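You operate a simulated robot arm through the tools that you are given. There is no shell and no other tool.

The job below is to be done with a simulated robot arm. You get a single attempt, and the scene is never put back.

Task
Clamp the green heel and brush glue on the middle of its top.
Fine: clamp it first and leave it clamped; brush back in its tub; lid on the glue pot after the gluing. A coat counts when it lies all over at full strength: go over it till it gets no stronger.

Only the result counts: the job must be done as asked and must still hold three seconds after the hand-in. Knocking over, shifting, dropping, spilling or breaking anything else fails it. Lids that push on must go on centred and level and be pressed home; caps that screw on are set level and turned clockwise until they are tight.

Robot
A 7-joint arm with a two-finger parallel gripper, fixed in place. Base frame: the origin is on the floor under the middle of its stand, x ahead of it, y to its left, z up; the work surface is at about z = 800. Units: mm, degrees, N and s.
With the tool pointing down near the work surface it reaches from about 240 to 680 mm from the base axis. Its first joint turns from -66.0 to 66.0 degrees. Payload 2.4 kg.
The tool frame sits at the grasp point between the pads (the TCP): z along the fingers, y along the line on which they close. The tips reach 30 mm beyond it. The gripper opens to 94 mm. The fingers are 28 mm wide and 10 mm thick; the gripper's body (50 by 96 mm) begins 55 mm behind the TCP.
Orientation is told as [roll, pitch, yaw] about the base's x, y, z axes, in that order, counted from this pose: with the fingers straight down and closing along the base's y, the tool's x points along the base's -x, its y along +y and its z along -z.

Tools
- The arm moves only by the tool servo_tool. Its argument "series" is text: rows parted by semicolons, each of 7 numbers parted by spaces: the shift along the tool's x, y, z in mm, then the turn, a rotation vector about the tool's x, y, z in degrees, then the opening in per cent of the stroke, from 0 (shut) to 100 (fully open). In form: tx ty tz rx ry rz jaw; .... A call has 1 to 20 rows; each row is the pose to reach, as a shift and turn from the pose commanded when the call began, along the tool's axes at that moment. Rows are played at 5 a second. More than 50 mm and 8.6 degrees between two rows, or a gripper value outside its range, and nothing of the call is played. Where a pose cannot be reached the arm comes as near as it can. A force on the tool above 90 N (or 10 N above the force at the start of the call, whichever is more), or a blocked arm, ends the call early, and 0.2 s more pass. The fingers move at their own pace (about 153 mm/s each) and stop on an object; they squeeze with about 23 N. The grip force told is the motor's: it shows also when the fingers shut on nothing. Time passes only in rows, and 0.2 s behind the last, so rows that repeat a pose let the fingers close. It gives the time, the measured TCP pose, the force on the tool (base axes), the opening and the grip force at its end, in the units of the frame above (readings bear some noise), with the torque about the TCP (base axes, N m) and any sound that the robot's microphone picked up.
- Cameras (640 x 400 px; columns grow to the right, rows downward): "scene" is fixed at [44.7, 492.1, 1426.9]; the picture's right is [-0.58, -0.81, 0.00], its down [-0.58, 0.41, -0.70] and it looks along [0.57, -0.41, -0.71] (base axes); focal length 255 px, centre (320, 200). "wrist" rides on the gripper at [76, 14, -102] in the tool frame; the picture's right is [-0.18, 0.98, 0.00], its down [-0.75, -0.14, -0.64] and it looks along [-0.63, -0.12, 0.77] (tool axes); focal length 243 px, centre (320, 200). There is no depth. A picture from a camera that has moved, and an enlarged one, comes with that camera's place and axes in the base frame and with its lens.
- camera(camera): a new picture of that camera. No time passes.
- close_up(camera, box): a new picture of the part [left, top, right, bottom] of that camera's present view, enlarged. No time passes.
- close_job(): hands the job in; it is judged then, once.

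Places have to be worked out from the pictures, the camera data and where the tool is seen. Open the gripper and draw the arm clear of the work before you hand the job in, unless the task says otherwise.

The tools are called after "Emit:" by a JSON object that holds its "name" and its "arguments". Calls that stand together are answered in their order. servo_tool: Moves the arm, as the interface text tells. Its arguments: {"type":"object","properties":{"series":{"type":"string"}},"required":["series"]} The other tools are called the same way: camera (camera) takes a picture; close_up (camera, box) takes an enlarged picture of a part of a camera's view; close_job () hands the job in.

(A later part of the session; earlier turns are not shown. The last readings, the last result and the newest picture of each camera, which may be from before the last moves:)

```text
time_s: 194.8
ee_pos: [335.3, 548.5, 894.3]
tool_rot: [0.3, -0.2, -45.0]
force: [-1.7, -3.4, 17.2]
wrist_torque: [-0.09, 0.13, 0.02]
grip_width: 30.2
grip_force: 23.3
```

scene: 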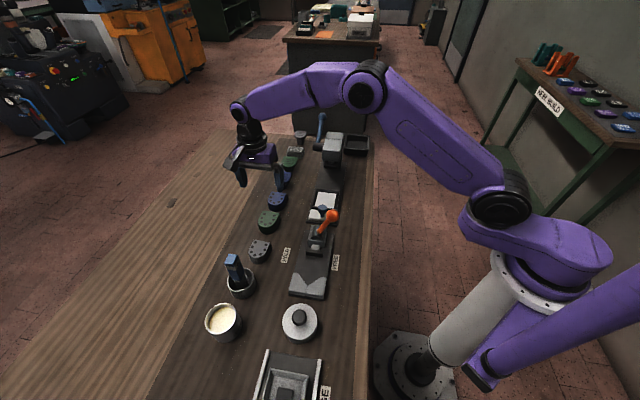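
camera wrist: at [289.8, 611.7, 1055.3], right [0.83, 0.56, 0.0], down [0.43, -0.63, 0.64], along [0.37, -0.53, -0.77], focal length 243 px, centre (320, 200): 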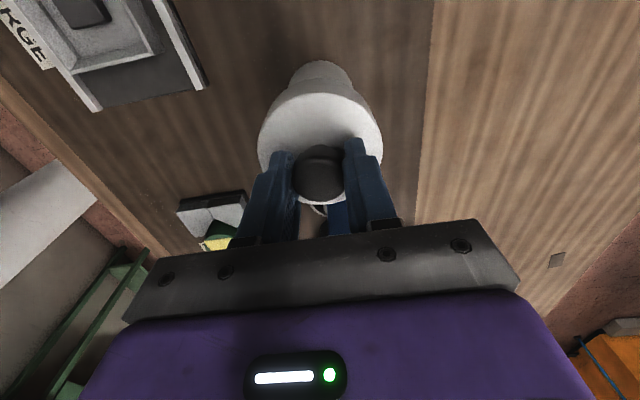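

Emit:
{"name": "servo_tool", "arguments": {"series": "0 0 0.5 0 0 0 0;0 0 1 0 0 0 0;0 0 1.5 0 0 0 0;0 0 2 0 0 0 0;0 0 2 0 0 0 0"}}

```text
time_s: 195.9
ee_pos: [335.4, 547.9, 892.8]
tool_rot: [0.5, -0.1, -45.0]
force: [-5.5, -8.2, 36.7]
wrist_torque: [-0.46, 0.3, 0.0]
grip_width: 30.1
grip_force: 22.6
```

Emit:
{"name": "servo_tool", "arguments": {"series": "0 0 0.5 0 0 0 0;0 0 1 0 0 0 0;0 0 1.5 0 0 0 0;0 0 1.5 0 0 0 0"}}

Emit:
{"name": "close_up", "arguments": {"camera": "scene", "box": [190, 280, 260, 350]}}

```text
time_s: 196.9
ee_pos: [334.7, 548.7, 893.5]
tool_rot: [0.5, -0.1, -45.1]
force: [-7.1, -10.2, 45.3]
wrist_torque: [-0.58, 0.45, 0.01]
grip_width: 30.4
grip_force: 23.3
```

```text
5.71 times, centred on (225, 315) of scene
camera zoom: at [44.0, 491.1, 1427.3], right [-0.58, -0.81, 0.0], down [-0.58, 0.41, -0.7], along [0.57, -0.41, -0.71], focal length 1457 px, centre (863, -457)
```

zoom: 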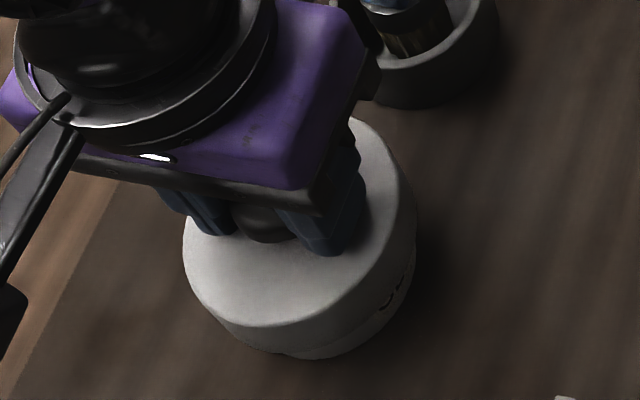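

Emit:
{"name": "servo_tool", "arguments": {"series": "0 0 0.6 0 0 0 0;0 0 1.2 0 0 0 0;0 0 1.2 0 0 0 0;0 0 1.2 0 0 0 0"}}

```text
time_s: 197.9
ee_pos: [335.4, 548.0, 892.8]
tool_rot: [0.6, 0.0, -45.0]
force: [-8.2, -11.1, 53.8]
wrist_torque: [-0.75, 0.57, -0.03]
grip_width: 30.1
grip_force: 23.0
```

Force rises to 54 N without further travel, so the lid sits on the rim. I relax the pressure, release the knob and rise to inspect the seating.

Emit:
{"name": "servo_tool", "arguments": {"series": "0 0 -1.5 0 0 0 0;0 0 -3 0 0 0 0;0 0 -3.3 0 0 0 0;0 0 -3.3 0 0 0 38;0 0 -3.3 0 0 0 55;0 0 -3.3 0 0 0 55;0 0 -12 0 0 0 55;0 0 -35 0 0 0 55;0 0 -60 0 0 0 55;0 0 -60 0 0 0 55"}}

Emit:
{"name": "camera", "arguments": {"camera": "wrist"}}

Emit:
{"name": "close_up", "arguments": {"camera": "wrist", "box": [240, 40, 400, 220]}}

Emit:
{"name": "close_up", "arguments": {"camera": "scene", "box": [190, 280, 260, 350]}}

```text
time_s: 200.2
ee_pos: [334.8, 547.5, 948.5]
tool_rot: [0.1, -0.3, -45.0]
force: [0.1, -0.6, -0.1]
wrist_torque: [0.02, -0.02, -0.02]
grip_width: 51.7
grip_force: 0.1
```

```text
taken
camera wrist: at [289.1, 612.1, 1051.6], right [0.83, 0.56, 0.0], down [0.43, -0.63, 0.64], along [0.37, -0.53, -0.76], focal length 243 px, centre (320, 200)
```

wrist: 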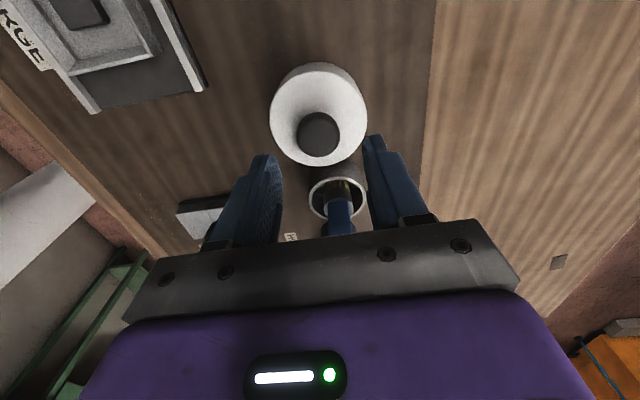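

```text
2.22 times, centred on (320, 130) of wrist
camera zoom: at [289.1, 612.1, 1051.6], right [0.83, 0.56, 0.0], down [0.43, -0.63, 0.64], along [0.37, -0.53, -0.76], focal length 539 px, centre (320, 356)
```

zoom: 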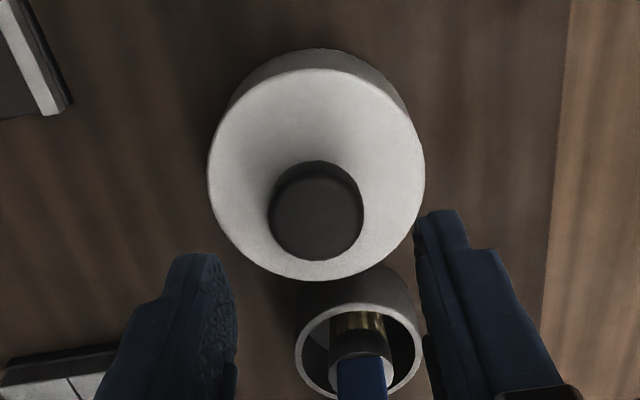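

```text
5.71 times, centred on (225, 315) of scene
camera zoom: at [44.7, 492.1, 1426.9], right [-0.58, -0.81, 0.0], down [-0.58, 0.41, -0.7], along [0.57, -0.41, -0.71], focal length 1457 px, centre (863, -457)
```

zoom: 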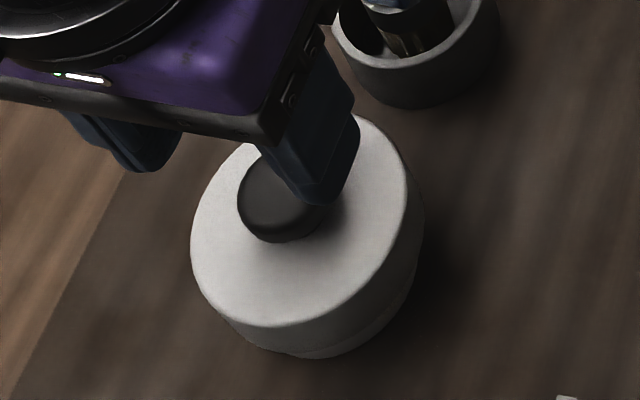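

The lid sits on the pot with its top at z≈863. I check for level and centring, comparing with the earlier view of the pot.

Emit:
{"name": "close_up", "arguments": {"camera": "scene", "box": [190, 290, 254, 354]}}

Emit:
{"name": "close_up", "arguments": {"camera": "scene", "box": [230, 300, 270, 350]}}

Emit:
{"name": "close_up", "arguments": {"camera": "wrist", "box": [260, 50, 380, 180]}}

```text
6.25 times, centred on (222, 322) of scene
camera zoom: at [44.7, 492.1, 1426.9], right [-0.58, -0.81, 0.0], down [-0.58, 0.41, -0.7], along [0.57, -0.41, -0.71], focal length 1593 px, centre (932, -562)
```

zoom: 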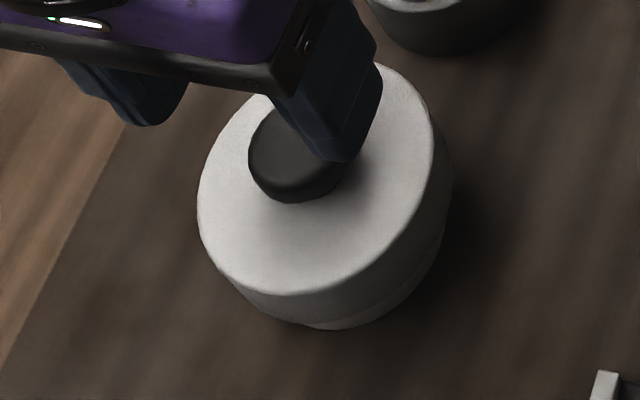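

```text
8.00 times, centred on (250, 325) of scene
camera zoom: at [44.7, 492.1, 1426.9], right [-0.58, -0.81, 0.0], down [-0.58, 0.41, -0.7], along [0.57, -0.41, -0.71], focal length 2040 px, centre (880, -800)
```

zoom: 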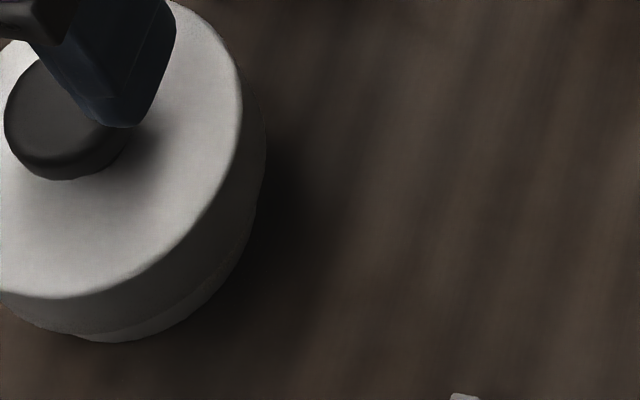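

```text
3.08 times, centred on (320, 115) of wrist
camera zoom: at [289.1, 612.1, 1051.6], right [0.83, 0.56, 0.0], down [0.43, -0.63, 0.64], along [0.37, -0.53, -0.76], focal length 746 px, centre (320, 462)
```

zoom: 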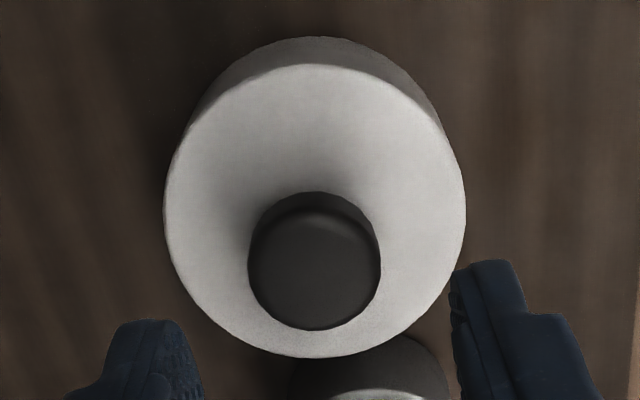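

The lid seems about 1–2 mm off along one axis, so I want a more oblique view of lid against pot. I move aside along the bench with the fingers wide open and look back.

Emit:
{"name": "servo_tool", "arguments": {"series": "20 0 0 0 0 0 80;45 0 0 0 0 0 100;70 0 0 0 0 0 100;80 0 20 0 0 0 100;80 0 35 0 0 0 100;80 0 35 0 0 0 100"}}

Emit:
{"name": "camera", "arguments": {"camera": "wrist"}}

Emit:
{"name": "close_up", "arguments": {"camera": "wrist", "box": [250, 110, 390, 240]}}

Emit:
{"name": "close_up", "arguments": {"camera": "scene", "box": [190, 280, 270, 350]}}

```text
time_s: 201.6
ee_pos: [278.0, 604.9, 913.1]
tool_rot: [0.3, -0.2, -45.1]
force: [-0.3, 0.3, -0.1]
wrist_torque: [0.02, -0.03, 0.02]
grip_width: 94.3
grip_force: 0.1
```

```text
taken
camera wrist: at [232.7, 668.1, 1015.7], right [0.83, 0.56, 0.0], down [0.43, -0.63, 0.64], along [0.37, -0.53, -0.77], focal length 243 px, centre (320, 200)
```

wrist: 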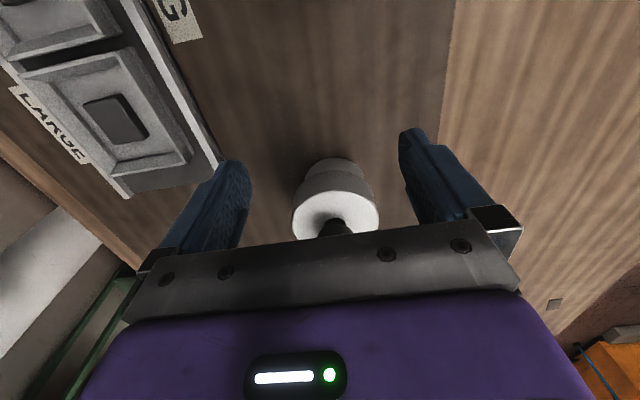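

```text
3.08 times, centred on (320, 175) of wrist
camera zoom: at [232.7, 668.1, 1015.7], right [0.83, 0.56, 0.0], down [0.43, -0.63, 0.64], along [0.37, -0.53, -0.77], focal length 746 px, centre (320, 277)
```

zoom: 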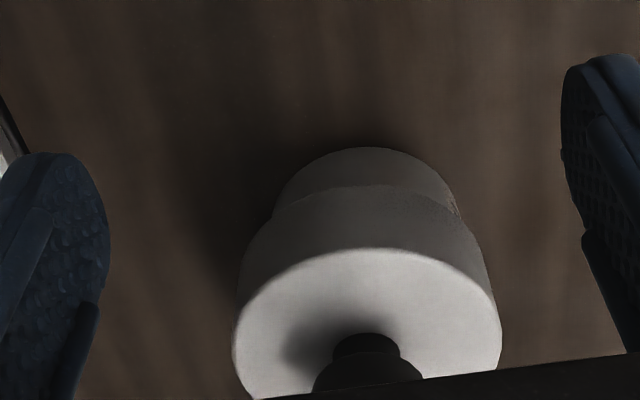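

```text
5.71 times, centred on (230, 315) of scene
camera zoom: at [44.6, 492.1, 1426.9], right [-0.58, -0.81, 0.0], down [-0.58, 0.41, -0.7], along [0.57, -0.41, -0.71], focal length 1457 px, centre (834, -457)
```

zoom: 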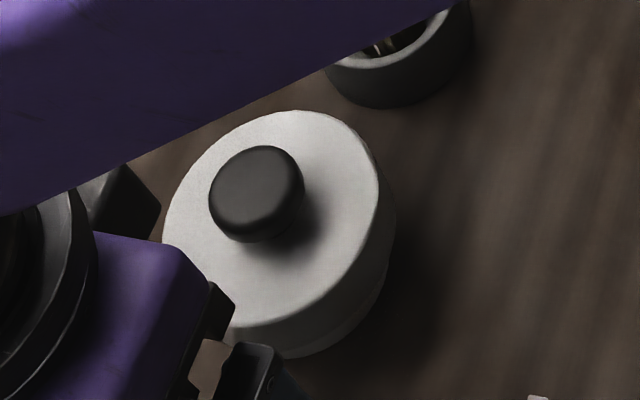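

Emit:
{"name": "close_up", "arguments": {"camera": "wrist", "box": [290, 150, 390, 240]}}

Emit:
{"name": "close_up", "arguments": {"camera": "wrist", "box": [285, 150, 335, 200]}}

Emit:
{"name": "close_up", "arguments": {"camera": "wrist", "box": [335, 150, 385, 200]}}

```text
4.44 times, centred on (340, 195) of wrist
camera zoom: at [232.7, 668.1, 1015.7], right [0.83, 0.56, 0.0], down [0.43, -0.63, 0.64], along [0.37, -0.53, -0.77], focal length 1078 px, centre (231, 222)
```

zoom: 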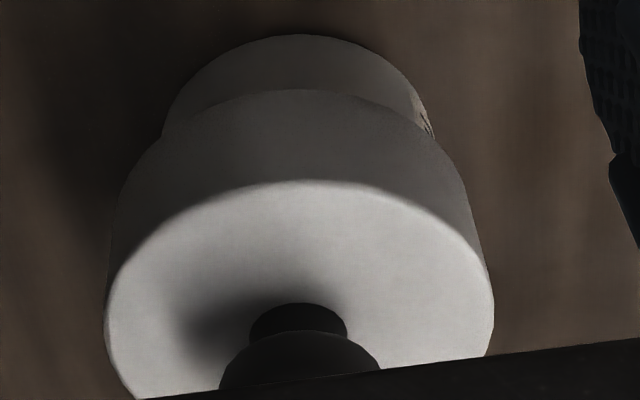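

```text
8.00 times, centred on (310, 175) of wrist
camera zoom: at [232.7, 668.1, 1015.7], right [0.83, 0.56, 0.0], down [0.43, -0.63, 0.64], along [0.37, -0.53, -0.77], focal length 1941 px, centre (400, 400)
```

zoom: 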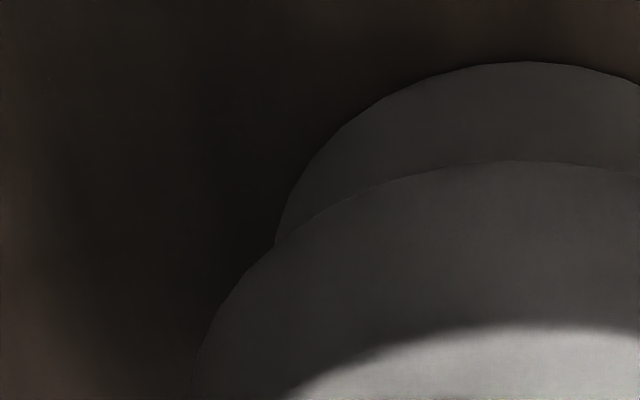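

```text
8.00 times, centred on (360, 175) of wrist
camera zoom: at [232.7, 668.1, 1015.7], right [0.83, 0.56, 0.0], down [0.43, -0.63, 0.64], along [0.37, -0.53, -0.77], focal length 1941 px, centre (0, 400)
```

zoom: 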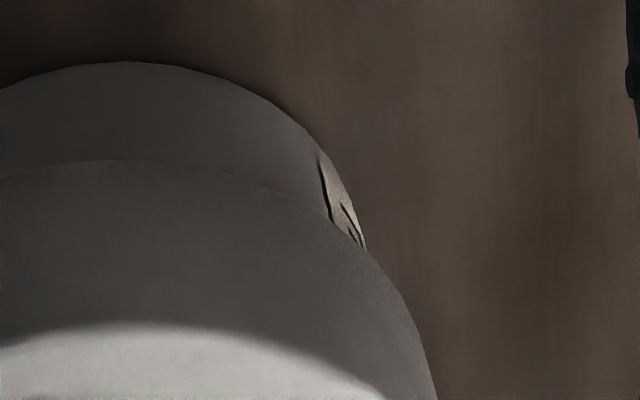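

The lid looks seated but perhaps not fully pressed home, and its fit drew it slightly to one side. I'll close the fingers and press straight down on the middle of the knob, which lets the lid settle by itself.

Emit:
{"name": "servo_tool", "arguments": {"series": "0 0 -20 0 0 0 70;0 0 -45 0 0 0 30;-25 -0.5 -45 0 0 0 0;-55 -1 -45 0 0 0 0;-80 -1.5 -45 0 0 0 0;-80 -1.5 -45 0 0 0 0"}}

Emit:
{"name": "camera", "arguments": {"camera": "wrist"}}

Emit:
{"name": "close_up", "arguments": {"camera": "wrist", "box": [260, 50, 380, 200]}}

Emit:
{"name": "close_up", "arguments": {"camera": "scene", "box": [190, 280, 260, 350]}}

```text
time_s: 202.9
ee_pos: [333.7, 547.5, 959.1]
tool_rot: [0.2, -0.2, -45.0]
force: [0.5, 0.0, 0.9]
wrist_torque: [0.0, -0.02, -0.02]
grip_width: 0.0
grip_force: 23.3
```

```text
taken
camera wrist: at [288.1, 610.9, 1061.4], right [0.83, 0.56, 0.0], down [0.43, -0.63, 0.64], along [0.37, -0.53, -0.77], focal length 243 px, centre (320, 200)
```

wrist: 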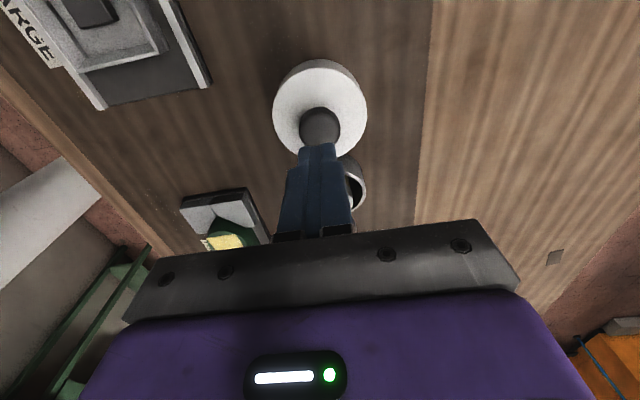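

```text
2.67 times, centred on (320, 125) of wrist
camera zoom: at [288.1, 610.9, 1061.4], right [0.83, 0.56, 0.0], down [0.43, -0.63, 0.64], along [0.37, -0.53, -0.77], focal length 647 px, centre (320, 400)
```

zoom: 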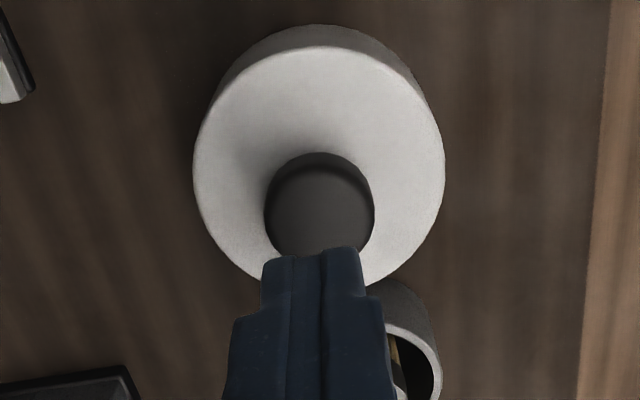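

```text
5.71 times, centred on (225, 315) of scene
camera zoom: at [44.7, 492.1, 1426.9], right [-0.58, -0.81, 0.0], down [-0.58, 0.41, -0.7], along [0.57, -0.41, -0.71], focal length 1457 px, centre (863, -457)
```

zoom: 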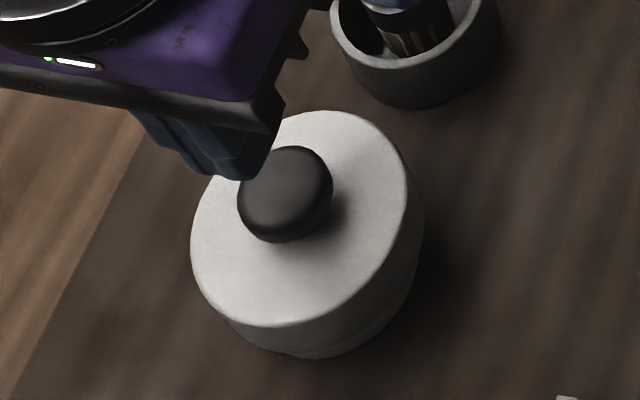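

The closed fingertips are over the knob's centre. I lower to touch it and press in steps.

Emit:
{"name": "servo_tool", "arguments": {"series": "0 -0.5 10 0 0 0 0;0 -0.5 20 0 0 0 0;0 -0.5 28 0 0 0 0;0 -0.5 32 0 0 0 0;0 -0.5 34 0 0 0 0;0 -0.5 34 0 0 0 0"}}

Emit:
{"name": "servo_tool", "arguments": {"series": "0 0 0.7 0 0 0 0;0 0 1.4 0 0 0 0;0 0 2.1 0 0 0 0;0 0 2.8 0 0 0 0;0 0 2.8 0 0 0 0"}}

```text
time_s: 204.3
ee_pos: [333.3, 546.9, 923.6]
tool_rot: [0.2, -0.2, -45.0]
force: [0.2, -0.4, -0.8]
wrist_torque: [0.01, -0.01, 0.01]
grip_width: 0.0
grip_force: 23.0
```

```text
time_s: 205.6
ee_pos: [334.2, 547.0, 920.6]
tool_rot: [0.2, -0.2, -45.0]
force: [-0.6, -0.3, -0.2]
wrist_torque: [-0.01, -0.02, 0.0]
grip_width: 0.0
grip_force: 22.6
```

Emit:
{"name": "servo_tool", "arguments": {"series": "0 0 0.7 0 0 0 0;0 0 1.4 0 0 0 0;0 0 2.1 0 0 0 0;0 0 2.8 0 0 0 0;0 0 2.8 0 0 0 0"}}

```text
time_s: 206.8
ee_pos: [333.9, 547.1, 919.7]
tool_rot: [0.3, -0.1, -45.0]
force: [-1.6, -3.3, 14.6]
wrist_torque: [-0.11, 0.09, 0.0]
grip_width: 0.2
grip_force: 22.4
```

Emit:
{"name": "servo_tool", "arguments": {"series": "0 0 0.8 0 0 0 0;0 0 1.6 0 0 0 0;0 0 2.4 0 0 0 0;0 0 2.4 0 0 0 0;0 0 2.4 0 0 0 0"}}

Emit:
{"name": "servo_tool", "arguments": {"series": "0 0 0.6 0 0 0 0;0 0 1.2 0 0 0 0;0 0 1.8 0 0 0 0;0 0 1.8 0 0 0 0;0 0 1.8 0 0 0 0"}}

```text
time_s: 207.9
ee_pos: [333.5, 547.6, 919.6]
tool_rot: [0.6, -0.2, -45.0]
force: [-6.1, -6.9, 40.1]
wrist_torque: [-0.25, 0.16, 0.04]
grip_width: 0.2
grip_force: 23.0
```

```text
time_s: 209.2
ee_pos: [334.0, 547.4, 919.8]
tool_rot: [0.7, 0.1, -44.9]
force: [-7.6, -9.2, 48.5]
wrist_torque: [-0.3, 0.25, -0.01]
grip_width: 0.0
grip_force: 23.6
```

The knob does not go further down at all while the force rises to 48 N, so the lid is bottomed on the rim. It is about 2 mm off centre toward the robot side, so I rise, open, and regrip the knob on the pot's axis to centre it.

Emit:
{"name": "servo_tool", "arguments": {"series": "0 0 -3 0 0 0 0;0 0 -8 0 0 0 0;0 0 -25 0 0 0 20;0 1 -40 0 0 0 55;0 2.3 -40 0 0 0 55;0 2.3 -40 0 0 0 55"}}

Emit:
{"name": "close_up", "arguments": {"camera": "wrist", "box": [260, 50, 380, 200]}}

```text
time_s: 210.6
ee_pos: [334.4, 547.9, 952.6]
tool_rot: [0.2, -0.2, -45.2]
force: [0.2, -0.1, 0.2]
wrist_torque: [0.0, -0.02, -0.04]
grip_width: 51.6
grip_force: 0.1
```

```text
2.67 times, centred on (320, 125) of wrist
camera zoom: at [290.0, 611.8, 1057.3], right [0.83, 0.56, 0.0], down [0.43, -0.63, 0.64], along [0.37, -0.53, -0.77], focal length 647 px, centre (320, 400)
```

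zoom: 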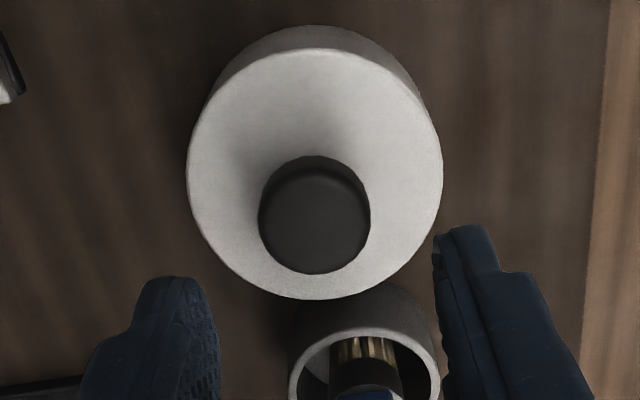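

Emit:
{"name": "servo_tool", "arguments": {"series": "0 0 20 0 0 0 55;0 0 40 0 0 0 55;0 0 52 0 0 0 55;0 0 56 0 0 0 55;0 0 56 0 0 0 55;0 0 56 0 0 0 45;0 0 56 0 0 0 39;0 0 56 0 0 0 37;0 0 56 0 0 0 35;0 0 56 0 0 0 34;0 0 56 0 0 0 33;0 0 56 0 0 0 32;0 0 56 0 0 0 31"}}

Emit:
{"name": "close_up", "arguments": {"camera": "wrist", "box": [240, 40, 400, 220]}}

Emit:
{"name": "close_up", "arguments": {"camera": "scene", "box": [190, 280, 260, 350]}}

```text
time_s: 213.3
ee_pos: [335.1, 547.7, 898.5]
tool_rot: [0.2, -0.2, -45.0]
force: [-1.1, -0.2, 0.1]
wrist_torque: [0.01, -0.01, 0.0]
grip_width: 30.1
grip_force: 23.0
```

```text
2.22 times, centred on (320, 130) of wrist
camera zoom: at [289.9, 611.8, 1001.3], right [0.83, 0.56, 0.0], down [0.43, -0.63, 0.64], along [0.37, -0.53, -0.77], focal length 539 px, centre (320, 356)
```

zoom: 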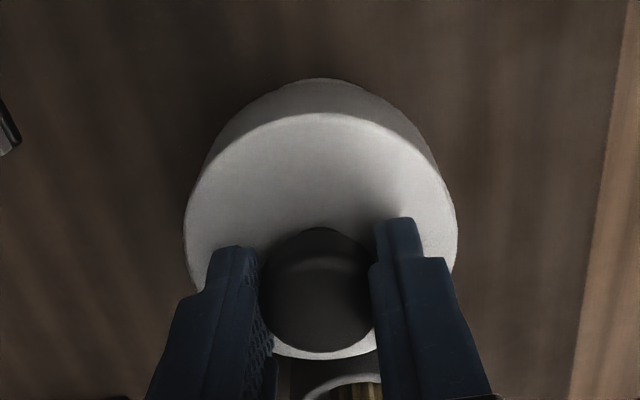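

```text
5.71 times, centred on (225, 315) of scene
camera zoom: at [44.7, 492.1, 1426.9], right [-0.58, -0.81, 0.0], down [-0.58, 0.41, -0.7], along [0.57, -0.41, -0.71], focal length 1457 px, centre (863, -457)
```

zoom: 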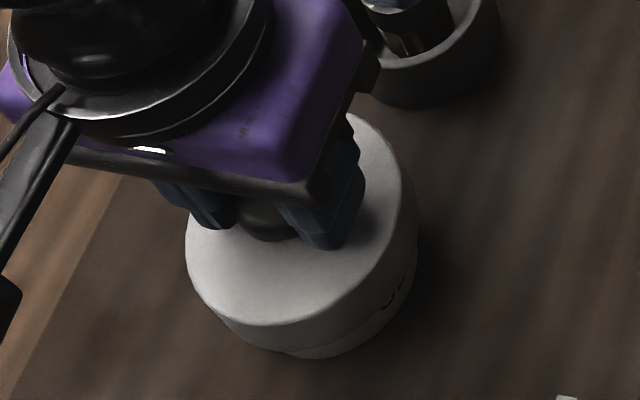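

Centred without side force. I release gently and check where the lid stays.

Emit:
{"name": "servo_tool", "arguments": {"series": "0 0 0 0 0 0 34;0 0 0 0 0 0 38;0 0 0 0 0 0 55;0 0 0 0 0 0 55;0 0 -10 0 0 0 55;0 0 -30 0 0 0 55;0 0 -56 0 0 0 55;0 0 -56 0 0 0 55"}}

Emit:
{"name": "close_up", "arguments": {"camera": "wrist", "box": [260, 50, 380, 200]}}

Emit:
{"name": "close_up", "arguments": {"camera": "scene", "box": [190, 280, 260, 350]}}

```text
time_s: 215.2
ee_pos: [335.5, 548.4, 953.8]
tool_rot: [0.2, -0.2, -45.0]
force: [-0.7, 0.6, 0.1]
wrist_torque: [0.02, 0.0, 0.01]
grip_width: 51.5
grip_force: 0.0
```

```text
2.67 times, centred on (320, 125) of wrist
camera zoom: at [290.1, 612.1, 1057.0], right [0.83, 0.56, 0.0], down [0.43, -0.63, 0.64], along [0.37, -0.53, -0.77], focal length 647 px, centre (320, 400)
```

zoom: 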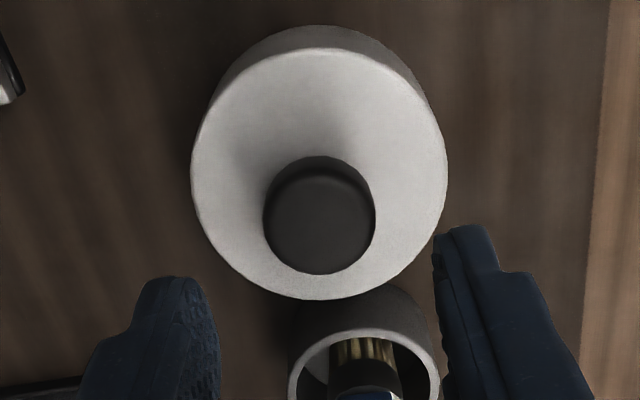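

```text
5.71 times, centred on (225, 315) of scene
camera zoom: at [44.7, 492.1, 1426.9], right [-0.58, -0.81, 0.0], down [-0.58, 0.41, -0.7], along [0.57, -0.41, -0.71], focal length 1457 px, centre (863, -457)
```

zoom: 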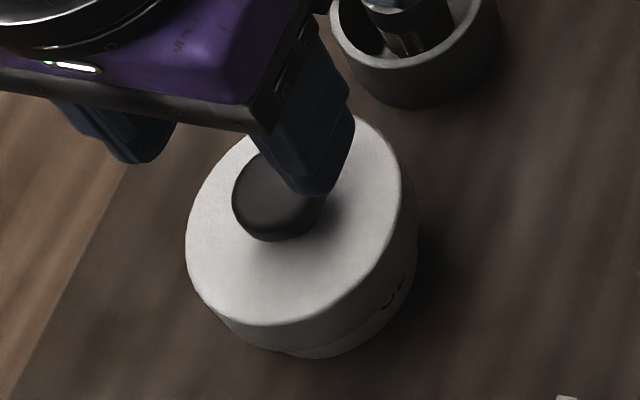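

The lid stays centred now. I look from the oblique side view again to compare lid and pot.

Emit:
{"name": "servo_tool", "arguments": {"series": "25 0 0 0 0 0 80;55 0 0 0 0 0 100;80 -0.3 0 0 0 0 100;80 -0.3 25 0 0 0 100;80 -0.3 41 0 0 0 100;80 -0.3 41 0 0 0 100"}}

Emit:
{"name": "close_up", "arguments": {"camera": "wrist", "box": [285, 150, 335, 200]}}

Emit:
{"name": "close_up", "arguments": {"camera": "wrist", "box": [335, 150, 385, 200]}}

Emit:
{"name": "close_up", "arguments": {"camera": "wrist", "box": [290, 150, 390, 240]}}

```text
time_s: 216.6
ee_pos: [277.3, 604.7, 912.7]
tool_rot: [0.2, -0.2, -44.9]
force: [0.2, 0.5, 0.0]
wrist_torque: [-0.01, -0.03, 0.03]
grip_width: 93.8
grip_force: 0.1
```

```text
8.00 times, centred on (310, 175) of wrist
camera zoom: at [233.0, 668.2, 1016.0], right [0.83, 0.56, 0.0], down [0.43, -0.63, 0.64], along [0.37, -0.53, -0.77], focal length 1941 px, centre (400, 400)
```

zoom: 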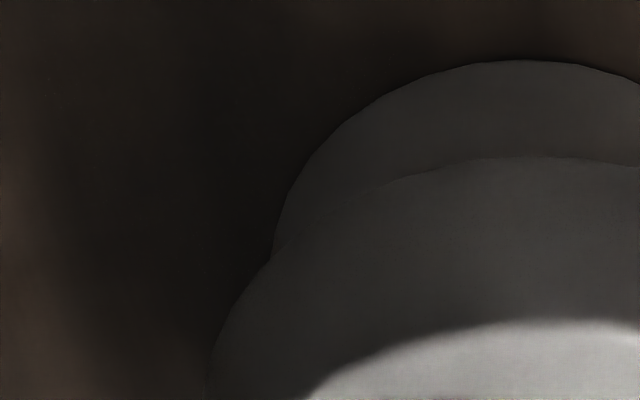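

```text
8.00 times, centred on (360, 175) of wrist
camera zoom: at [233.0, 668.2, 1016.0], right [0.83, 0.56, 0.0], down [0.43, -0.63, 0.64], along [0.37, -0.53, -0.77], focal length 1941 px, centre (0, 400)
```

zoom: 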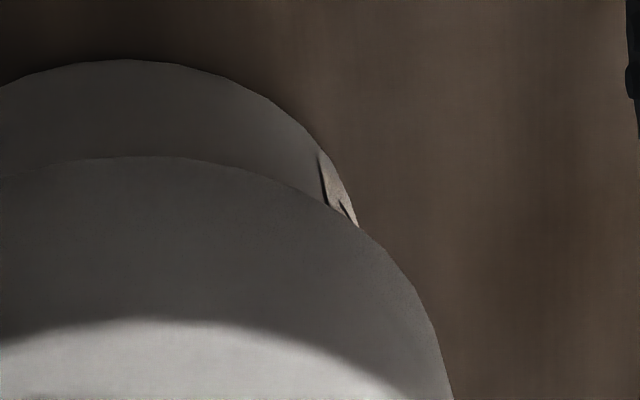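

```text
4.44 times, centred on (340, 195) of wrist
camera zoom: at [233.0, 668.2, 1016.0], right [0.83, 0.56, 0.0], down [0.43, -0.63, 0.64], along [0.37, -0.53, -0.77], focal length 1078 px, centre (231, 222)
```

zoom: 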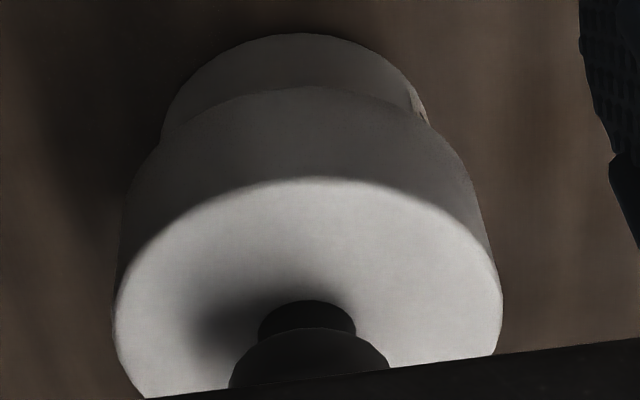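

The pot has not moved and the lid is now within about 0.7 mm of its axis. I press once more on the knob's middle so it is surely home in this centred position.

Emit:
{"name": "servo_tool", "arguments": {"series": "0 0 -20 0 0 0 70;0 0 -46 0 0 0 30;-25 0 -46 0 0 0 0;-55 0 -46 0 0 0 0;-80 0 -46 0 0 0 0;-80 0 -46 0 0 0 0;-80 0 -36 0 0 0 0;-80 0 -24 0 0 0 0;-80 0 -13 0 0 0 0;-80 0 -9 0 0 0 0;-80 0 -9 0 0 0 0"}}

Emit:
{"name": "close_up", "arguments": {"camera": "wrist", "box": [260, 50, 380, 200]}}

```text
time_s: 218.9
ee_pos: [334.4, 549.4, 922.9]
tool_rot: [0.2, -0.1, -45.0]
force: [0.8, 0.3, 0.1]
wrist_torque: [-0.02, 0.0, 0.01]
grip_width: 0.1
grip_force: 23.0
```

```text
2.67 times, centred on (320, 125) of wrist
camera zoom: at [289.7, 611.6, 1025.5], right [0.83, 0.56, 0.0], down [0.43, -0.63, 0.64], along [0.37, -0.53, -0.77], focal length 647 px, centre (320, 400)
```

zoom: 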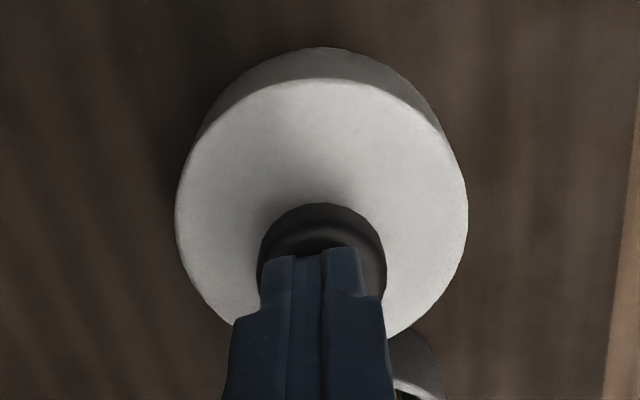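

Emit:
{"name": "servo_tool", "arguments": {"series": "0 0 1 0 0 0 0;0 0 2 0 0 0 0;0 0 3 0 0 0 0;0 -0.2 4 0 0 0 0;0 -0.4 5 0 0 0 0;0 -0.6 6 0 0 0 0;0 -0.8 7 0 0 0 0;0 -0.8 7 0 0 0 0;0 -0.8 7 0 0 0 0"}}

```text
time_s: 220.9
ee_pos: [335.3, 547.4, 918.7]
tool_rot: [0.7, 0.0, -45.0]
force: [-4.4, -7.9, 41.4]
wrist_torque: [-0.27, 0.13, 0.0]
grip_width: 0.0
grip_force: 22.8
```

Emit:
{"name": "servo_tool", "arguments": {"series": "0 -0.2 0.8 0 0 0 0;0 -0.4 1.6 0 0 0 0;0 -0.6 2.4 0 0 0 0;0 -0.6 2.4 0 0 0 0;0 -0.6 2.4 0 0 0 0"}}

```text
time_s: 222.2
ee_pos: [334.3, 548.6, 920.4]
tool_rot: [1.0, -0.1, -45.1]
force: [-4.4, -11.0, 54.4]
wrist_torque: [-0.41, 0.13, -0.01]
grip_width: 0.3
grip_force: 23.2
```

The lid does not move any further at 54 N; it is home. I unload and rise, then check everything.

Emit:
{"name": "servo_tool", "arguments": {"series": "0 0.5 -3 0 0 0 0;0 1 -6 0 0 0 0;0 1.4 -9 0 0 0 0;0 1.4 -14 0 0 0 0;0 1.4 -30 0 0 0 0;0 1.4 -50 0 0 0 50;0 1.4 -80 0 0 0 60;0 1.4 -80 0 0 0 60"}}

Emit:
{"name": "camera", "arguments": {"camera": "wrist"}}

Emit:
{"name": "close_up", "arguments": {"camera": "wrist", "box": [260, 50, 380, 200]}}

Emit:
{"name": "close_up", "arguments": {"camera": "scene", "box": [190, 280, 260, 350]}}

```text
time_s: 223.9
ee_pos: [334.4, 547.7, 993.3]
tool_rot: [0.1, -0.2, -45.0]
force: [0.8, 0.3, 0.7]
wrist_torque: [-0.01, 0.03, 0.02]
grip_width: 56.5
grip_force: 0.1
```

```text
taken
camera wrist: at [289.3, 611.3, 1096.3], right [0.83, 0.56, 0.0], down [0.43, -0.63, 0.64], along [0.37, -0.53, -0.77], focal length 243 px, centre (320, 200)
```

wrist: 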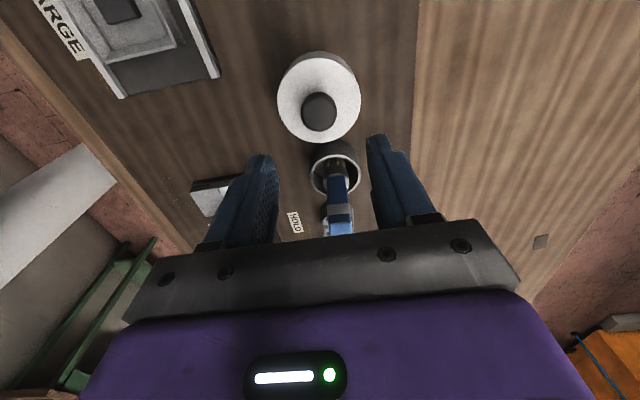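

```text
2.67 times, centred on (320, 125) of wrist
camera zoom: at [289.3, 611.3, 1096.3], right [0.83, 0.56, 0.0], down [0.43, -0.63, 0.64], along [0.37, -0.53, -0.77], focal length 647 px, centre (320, 400)
```

zoom: 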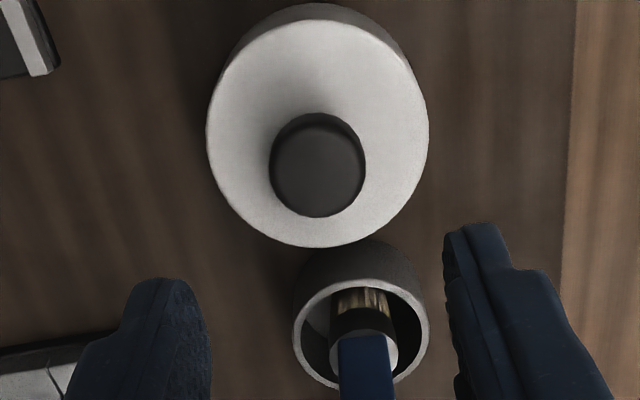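

```text
5.71 times, centred on (225, 315) of scene
camera zoom: at [44.7, 492.1, 1426.9], right [-0.58, -0.81, 0.0], down [-0.58, 0.41, -0.7], along [0.57, -0.41, -0.71], focal length 1457 px, centre (863, -457)
```

zoom: 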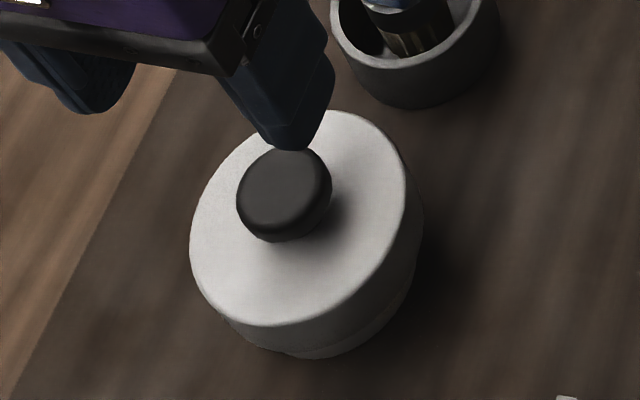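

Pressing with the side correction dragged the lid back about a millimetre. I regrip the knob on the pot's axis, without touching the lid's top, to centre it again.

Emit:
{"name": "servo_tool", "arguments": {"series": "0 0.3 25 0 0 0 58;0 0.3 50 0 0 0 55;0 0.3 75 0 0 0 55;0 0.3 90 0 0 0 55;0 0.3 95 0 0 0 55;0 0.3 95 0 0 0 55;0 0.3 95 0 0 0 45;0 0.3 95 0 0 0 39;0 0.3 95 0 0 0 36;0 0.3 95 0 0 0 35;0 0.3 95 0 0 0 34;0 0.3 95 0 0 0 33;0 0.3 95 0 0 0 32;0 0.3 95 0 0 0 31"}}

Emit:
{"name": "close_up", "arguments": {"camera": "wrist", "box": [240, 40, 400, 220]}}

```text
time_s: 226.9
ee_pos: [335.4, 548.5, 897.7]
tool_rot: [0.1, -0.2, -45.0]
force: [0.5, 0.1, 0.5]
wrist_torque: [-0.01, 0.03, 0.01]
grip_width: 30.3
grip_force: 23.3
```

```text
2.22 times, centred on (320, 130) of wrist
camera zoom: at [290.1, 611.9, 1001.3], right [0.83, 0.56, 0.0], down [0.43, -0.63, 0.64], along [0.37, -0.53, -0.77], focal length 539 px, centre (320, 356)
```

zoom: 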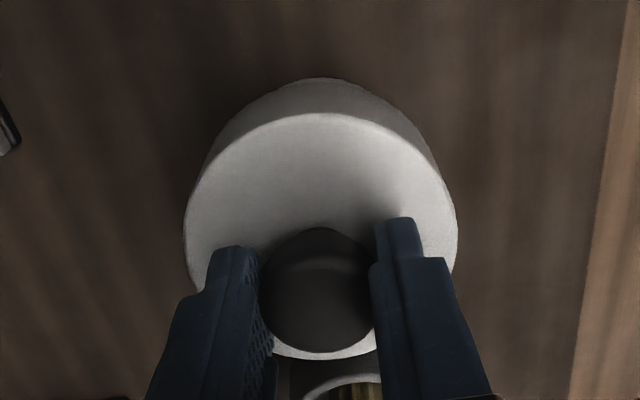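

I test whether the lid is held on the pot: a 1 mm pull upward while gripping, watching the force.

Emit:
{"name": "servo_tool", "arguments": {"series": "0 0 -0.5 0 0 0 0;0 0 -1 0 0 0 0;0 0 -1.5 0 0 0 0;0 0 -1.5 0 0 0 0"}}

```text
time_s: 227.9
ee_pos: [334.5, 547.8, 899.9]
tool_rot: [0.2, -0.2, -44.9]
force: [-0.3, -0.6, -0.3]
wrist_torque: [0.0, 0.02, -0.01]
grip_width: 30.5
grip_force: 23.1
```

The lid lifts freely, so it is not yet snapped on. I set it back down, release without pressure, and will press harder on the knob's middle.

Emit:
{"name": "servo_tool", "arguments": {"series": "0 0 0.8 0 0 0 0;0 0 1.5 0 0 0 0;0 0 1.5 0 0 0 34;0 0 1.5 0 0 0 38;0 0 1.5 0 0 0 55;0 0 -10 0 0 0 55;0 0 -35 0 0 0 30;0 0 -42 0 0 0 0;0 0 -42 0 0 0 0;0 0 -42 0 0 0 0"}}

Emit:
{"name": "close_up", "arguments": {"camera": "wrist", "box": [260, 50, 380, 200]}}

Emit:
{"name": "close_up", "arguments": {"camera": "scene", "box": [190, 280, 260, 350]}}

```text
time_s: 230.2
ee_pos: [335.0, 548.2, 943.0]
tool_rot: [0.2, -0.3, -45.0]
force: [-0.2, 0.3, -0.2]
wrist_torque: [0.03, 0.0, 0.01]
grip_width: 28.4
grip_force: 23.3
```

```text
2.67 times, centred on (320, 125) of wrist
camera zoom: at [289.8, 612.4, 1044.9], right [0.83, 0.56, 0.0], down [0.43, -0.63, 0.64], along [0.37, -0.53, -0.77], focal length 647 px, centre (320, 400)
```

zoom: 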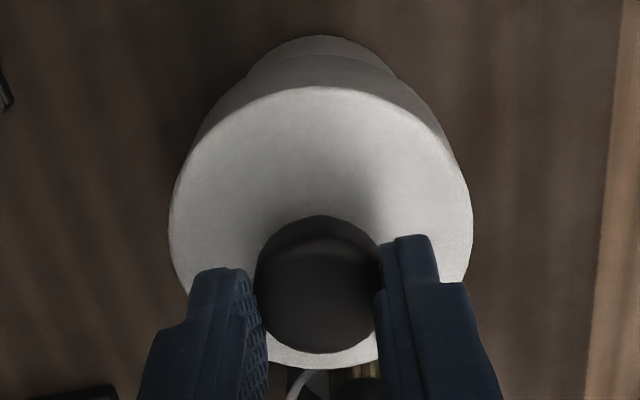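

```text
5.71 times, centred on (225, 315) of scene
camera zoom: at [44.7, 492.1, 1426.9], right [-0.58, -0.81, 0.0], down [-0.58, 0.41, -0.7], along [0.57, -0.41, -0.71], focal length 1457 px, centre (863, -457)
```

zoom: 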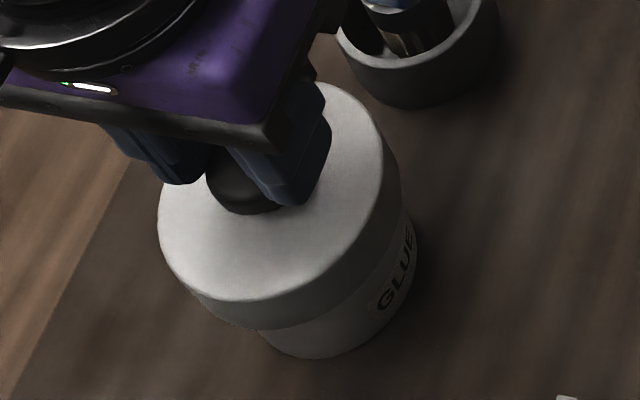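

The fingers closed too early and lifted the lid by its knob top; it hangs level above the pot. I lower it back down slowly along the same line.

Emit:
{"name": "servo_tool", "arguments": {"series": "0 0 2 0 0 0 0;0 0 5 0 0 0 0;0 0 9 0 0 0 0;0 0 12 0 0 0 0;0 0 15 0 0 0 0;0 0 18 0 0 0 0;0 0 20 0 0 0 0;0 0 20 0 0 0 0"}}

Emit:
{"name": "close_up", "arguments": {"camera": "wrist", "box": [240, 40, 400, 220]}}

Emit:
{"name": "close_up", "arguments": {"camera": "scene", "box": [190, 280, 260, 350]}}

```text
time_s: 231.9
ee_pos: [335.1, 548.7, 921.1]
tool_rot: [0.2, -0.3, -45.0]
force: [0.2, -0.8, 0.2]
wrist_torque: [0.02, 0.0, -0.01]
grip_width: 28.6
grip_force: 23.3
```

```text
2.22 times, centred on (320, 130) of wrist
camera zoom: at [289.9, 612.0, 1024.4], right [0.83, 0.56, 0.0], down [0.43, -0.63, 0.64], along [0.37, -0.53, -0.77], focal length 539 px, centre (320, 356)
```

zoom: 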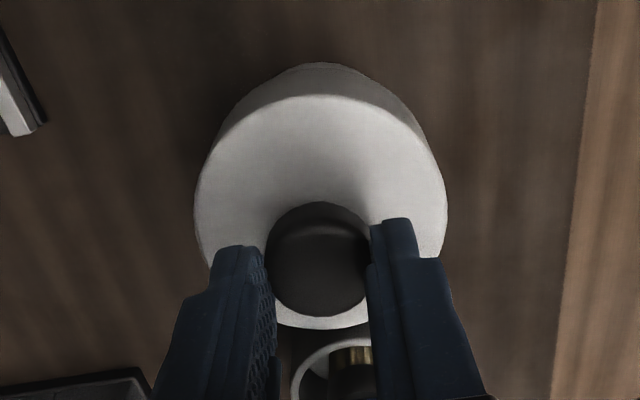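

```text
5.71 times, centred on (225, 315) of scene
camera zoom: at [44.7, 492.1, 1426.9], right [-0.58, -0.81, 0.0], down [-0.58, 0.41, -0.7], along [0.57, -0.41, -0.71], focal length 1457 px, centre (863, -457)
```

zoom: 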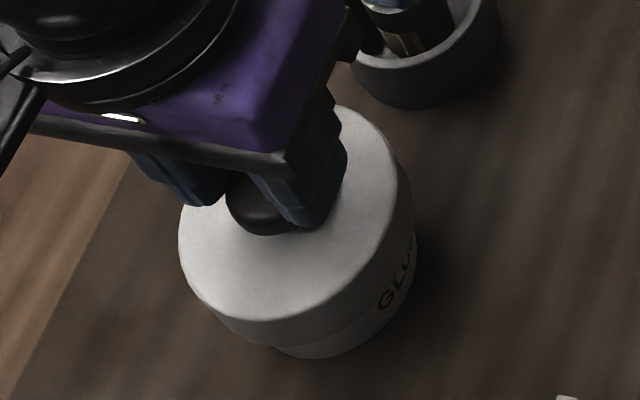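

Emit:
{"name": "servo_tool", "arguments": {"series": "0 0 1 0 0 0 0;0 0 2 0 0 0 0;0 0 3 0 0 0 0;0 0 4 0 0 0 0;0 0 5 0 0 0 0;0 0 6 0 0 0 0;0 0 7 0 0 0 0;0 0 7 0 0 0 0"}}

```text
time_s: 233.8
ee_pos: [333.8, 548.1, 915.2]
tool_rot: [0.1, -0.3, -45.0]
force: [-0.4, -0.4, 3.1]
wrist_torque: [-0.08, 0.09, -0.01]
grip_width: 28.4
grip_force: 23.3
```

The lid touches down. I open, lower around the knob, recentre it with a gentle grip, and then release with the fingers staying open while rising.

Emit:
{"name": "servo_tool", "arguments": {"series": "0 0 0 0 0 0 34;0 0 0 0 0 0 40;0 0 0 0 0 0 55;0 0 5 0 0 0 55;0 0 12 0 0 0 55;0 0 17 0 0 0 55;0 0 17 0 0 0 55;0 0 17 0 0 0 45;0 0 17 0 0 0 39;0 0 17 0 0 0 36;0 0 17 0 0 0 34;0 0 17 0 0 0 33;0 0 17 0 0 0 32;0 0 17 0 0 0 31"}}

Emit:
{"name": "close_up", "arguments": {"camera": "wrist", "box": [240, 40, 400, 220]}}

Emit:
{"name": "close_up", "arguments": {"camera": "scene", "box": [190, 280, 260, 350]}}

```text
time_s: 236.8
ee_pos: [334.4, 547.5, 897.7]
tool_rot: [0.1, -0.1, -45.0]
force: [-0.7, 0.1, -0.2]
wrist_torque: [-0.01, 0.04, 0.02]
grip_width: 30.2
grip_force: 23.2
```

```text
2.22 times, centred on (320, 130) of wrist
camera zoom: at [290.3, 611.9, 1000.5], right [0.83, 0.56, 0.0], down [0.43, -0.63, 0.64], along [0.37, -0.53, -0.77], focal length 539 px, centre (320, 356)
```

zoom: 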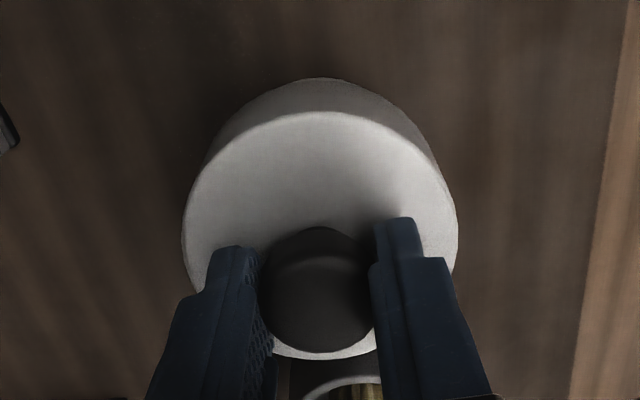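

```text
5.71 times, centred on (225, 315) of scene
camera zoom: at [44.7, 492.1, 1426.9], right [-0.58, -0.81, 0.0], down [-0.58, 0.41, -0.7], along [0.57, -0.41, -0.71], focal length 1457 px, centre (863, -457)
```

zoom: 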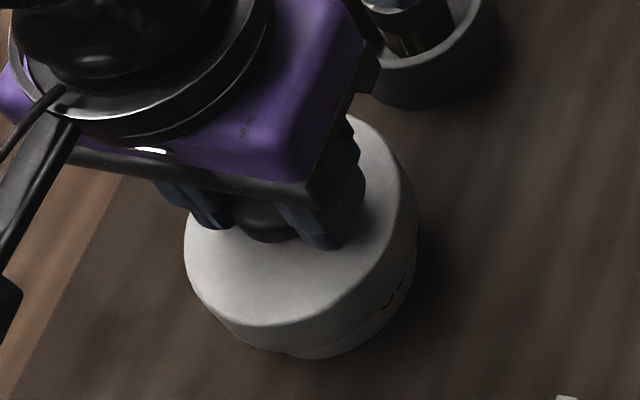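

The lid is back on, centred along one axis. I release, rise with open fingers, and turn 90° to check centring along the other axis.

Emit:
{"name": "servo_tool", "arguments": {"series": "0 0 0 0 0 0 35;0 0 0 0 0 0 40;0 0 0 0 0 0 60;0 0 -10 0 0 0 60;0 0 -35 0 0 0 60;0 0 -65 0 0 0 60;0 0 -65 0 0 0 60"}}

Emit:
{"name": "servo_tool", "arguments": {"series": "0 0 0 0 0 -8 60;0 0 0 0 0 -16 70;0 0 0 0 0 -24 80;0 0 0 0 0 -32 100;0 0 0 0 0 -40 100;0 0 0 0 0 -48 100;0 0 0 0 0 -56 100;0 0 0 0 0 -64 100;0 0 0 0 0 -72 100;0 0 0 0 0 -80 100;0 0 0 0 0 -88 100;0 0 0 0 0 -90 100;0 0 0 0 0 -90 100"}}

Emit:
{"name": "camera", "arguments": {"camera": "wrist"}}

Emit:
{"name": "close_up", "arguments": {"camera": "wrist", "box": [260, 50, 380, 200]}}

```text
time_s: 238.3
ee_pos: [335.6, 548.3, 962.6]
tool_rot: [0.3, -0.2, -45.0]
force: [0.5, 0.2, 0.5]
wrist_torque: [0.01, -0.01, 0.01]
grip_width: 56.5
grip_force: 0.0
```

```text
time_s: 241.2
ee_pos: [334.9, 549.0, 962.3]
tool_rot: [-0.2, -0.3, 45.1]
force: [0.1, -0.6, -0.3]
wrist_torque: [0.02, 0.02, -0.01]
grip_width: 94.1
grip_force: 0.0
```

```text
taken
camera wrist: at [269.5, 504.2, 1065.3], right [-0.57, 0.82, 0.0], down [0.63, 0.43, 0.65], along [0.53, 0.36, -0.76], focal length 243 px, centre (320, 200)
```

wrist: 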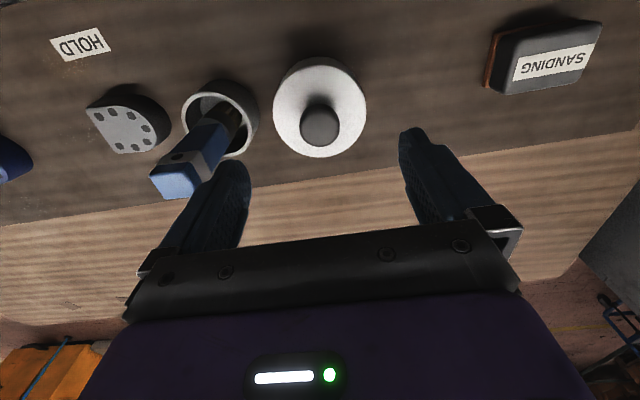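

```text
2.67 times, centred on (320, 125) of wrist
camera zoom: at [269.5, 504.2, 1065.3], right [-0.57, 0.82, 0.0], down [0.63, 0.43, 0.65], along [0.53, 0.36, -0.76], focal length 647 px, centre (320, 400)
```

zoom: 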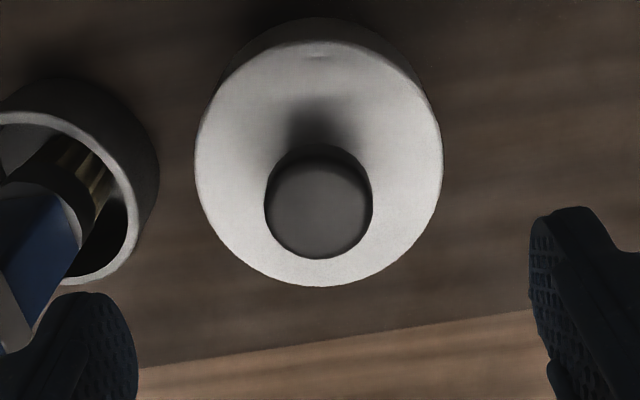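

Emit:
{"name": "servo_tool", "arguments": {"series": "25 0 0 0 0 0 100;55 0 0 0 0 0 100;80 0 0 0 0 0 100;80 0 25 0 0 0 100;80 0 49 0 0 0 100;80 0 49 0 0 0 100"}}

Emit:
{"name": "close_up", "arguments": {"camera": "wrist", "box": [285, 150, 335, 200]}}

Emit:
{"name": "close_up", "arguments": {"camera": "wrist", "box": [335, 150, 385, 200]}}

Emit:
{"name": "close_up", "arguments": {"camera": "wrist", "box": [270, 140, 400, 240]}}

```text
time_s: 242.6
ee_pos: [277.9, 491.0, 912.0]
tool_rot: [-0.3, -0.2, 44.9]
force: [0.1, -0.2, -0.4]
wrist_torque: [0.01, 0.04, -0.04]
grip_width: 93.8
grip_force: 0.0
```

```text
8.00 times, centred on (310, 175) of wrist
camera zoom: at [213.1, 447.6, 1015.3], right [-0.56, 0.83, 0.0], down [0.63, 0.43, 0.65], along [0.53, 0.36, -0.76], focal length 1941 px, centre (400, 400)
```

zoom: 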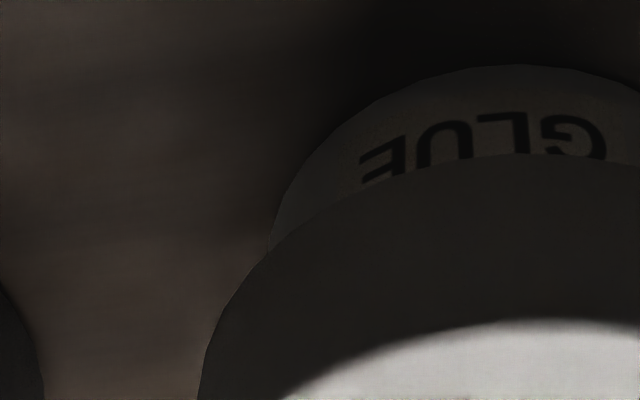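

```text
8.00 times, centred on (360, 175) of wrist
camera zoom: at [213.1, 447.6, 1015.3], right [-0.56, 0.83, 0.0], down [0.63, 0.43, 0.65], along [0.53, 0.36, -0.76], focal length 1941 px, centre (0, 400)
```

zoom: 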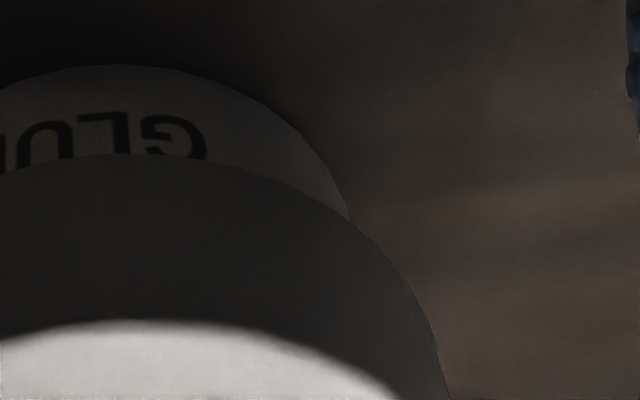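

```text
4.00 times, centred on (335, 190) of wrist
camera zoom: at [213.1, 447.6, 1015.3], right [-0.56, 0.83, 0.0], down [0.63, 0.43, 0.65], along [0.53, 0.36, -0.76], focal length 970 px, centre (260, 240)
```

zoom: 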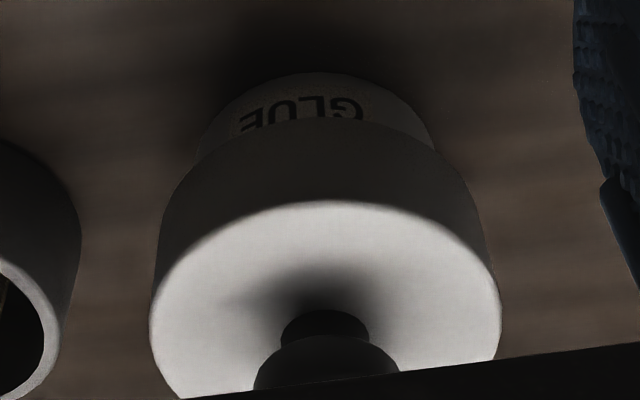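

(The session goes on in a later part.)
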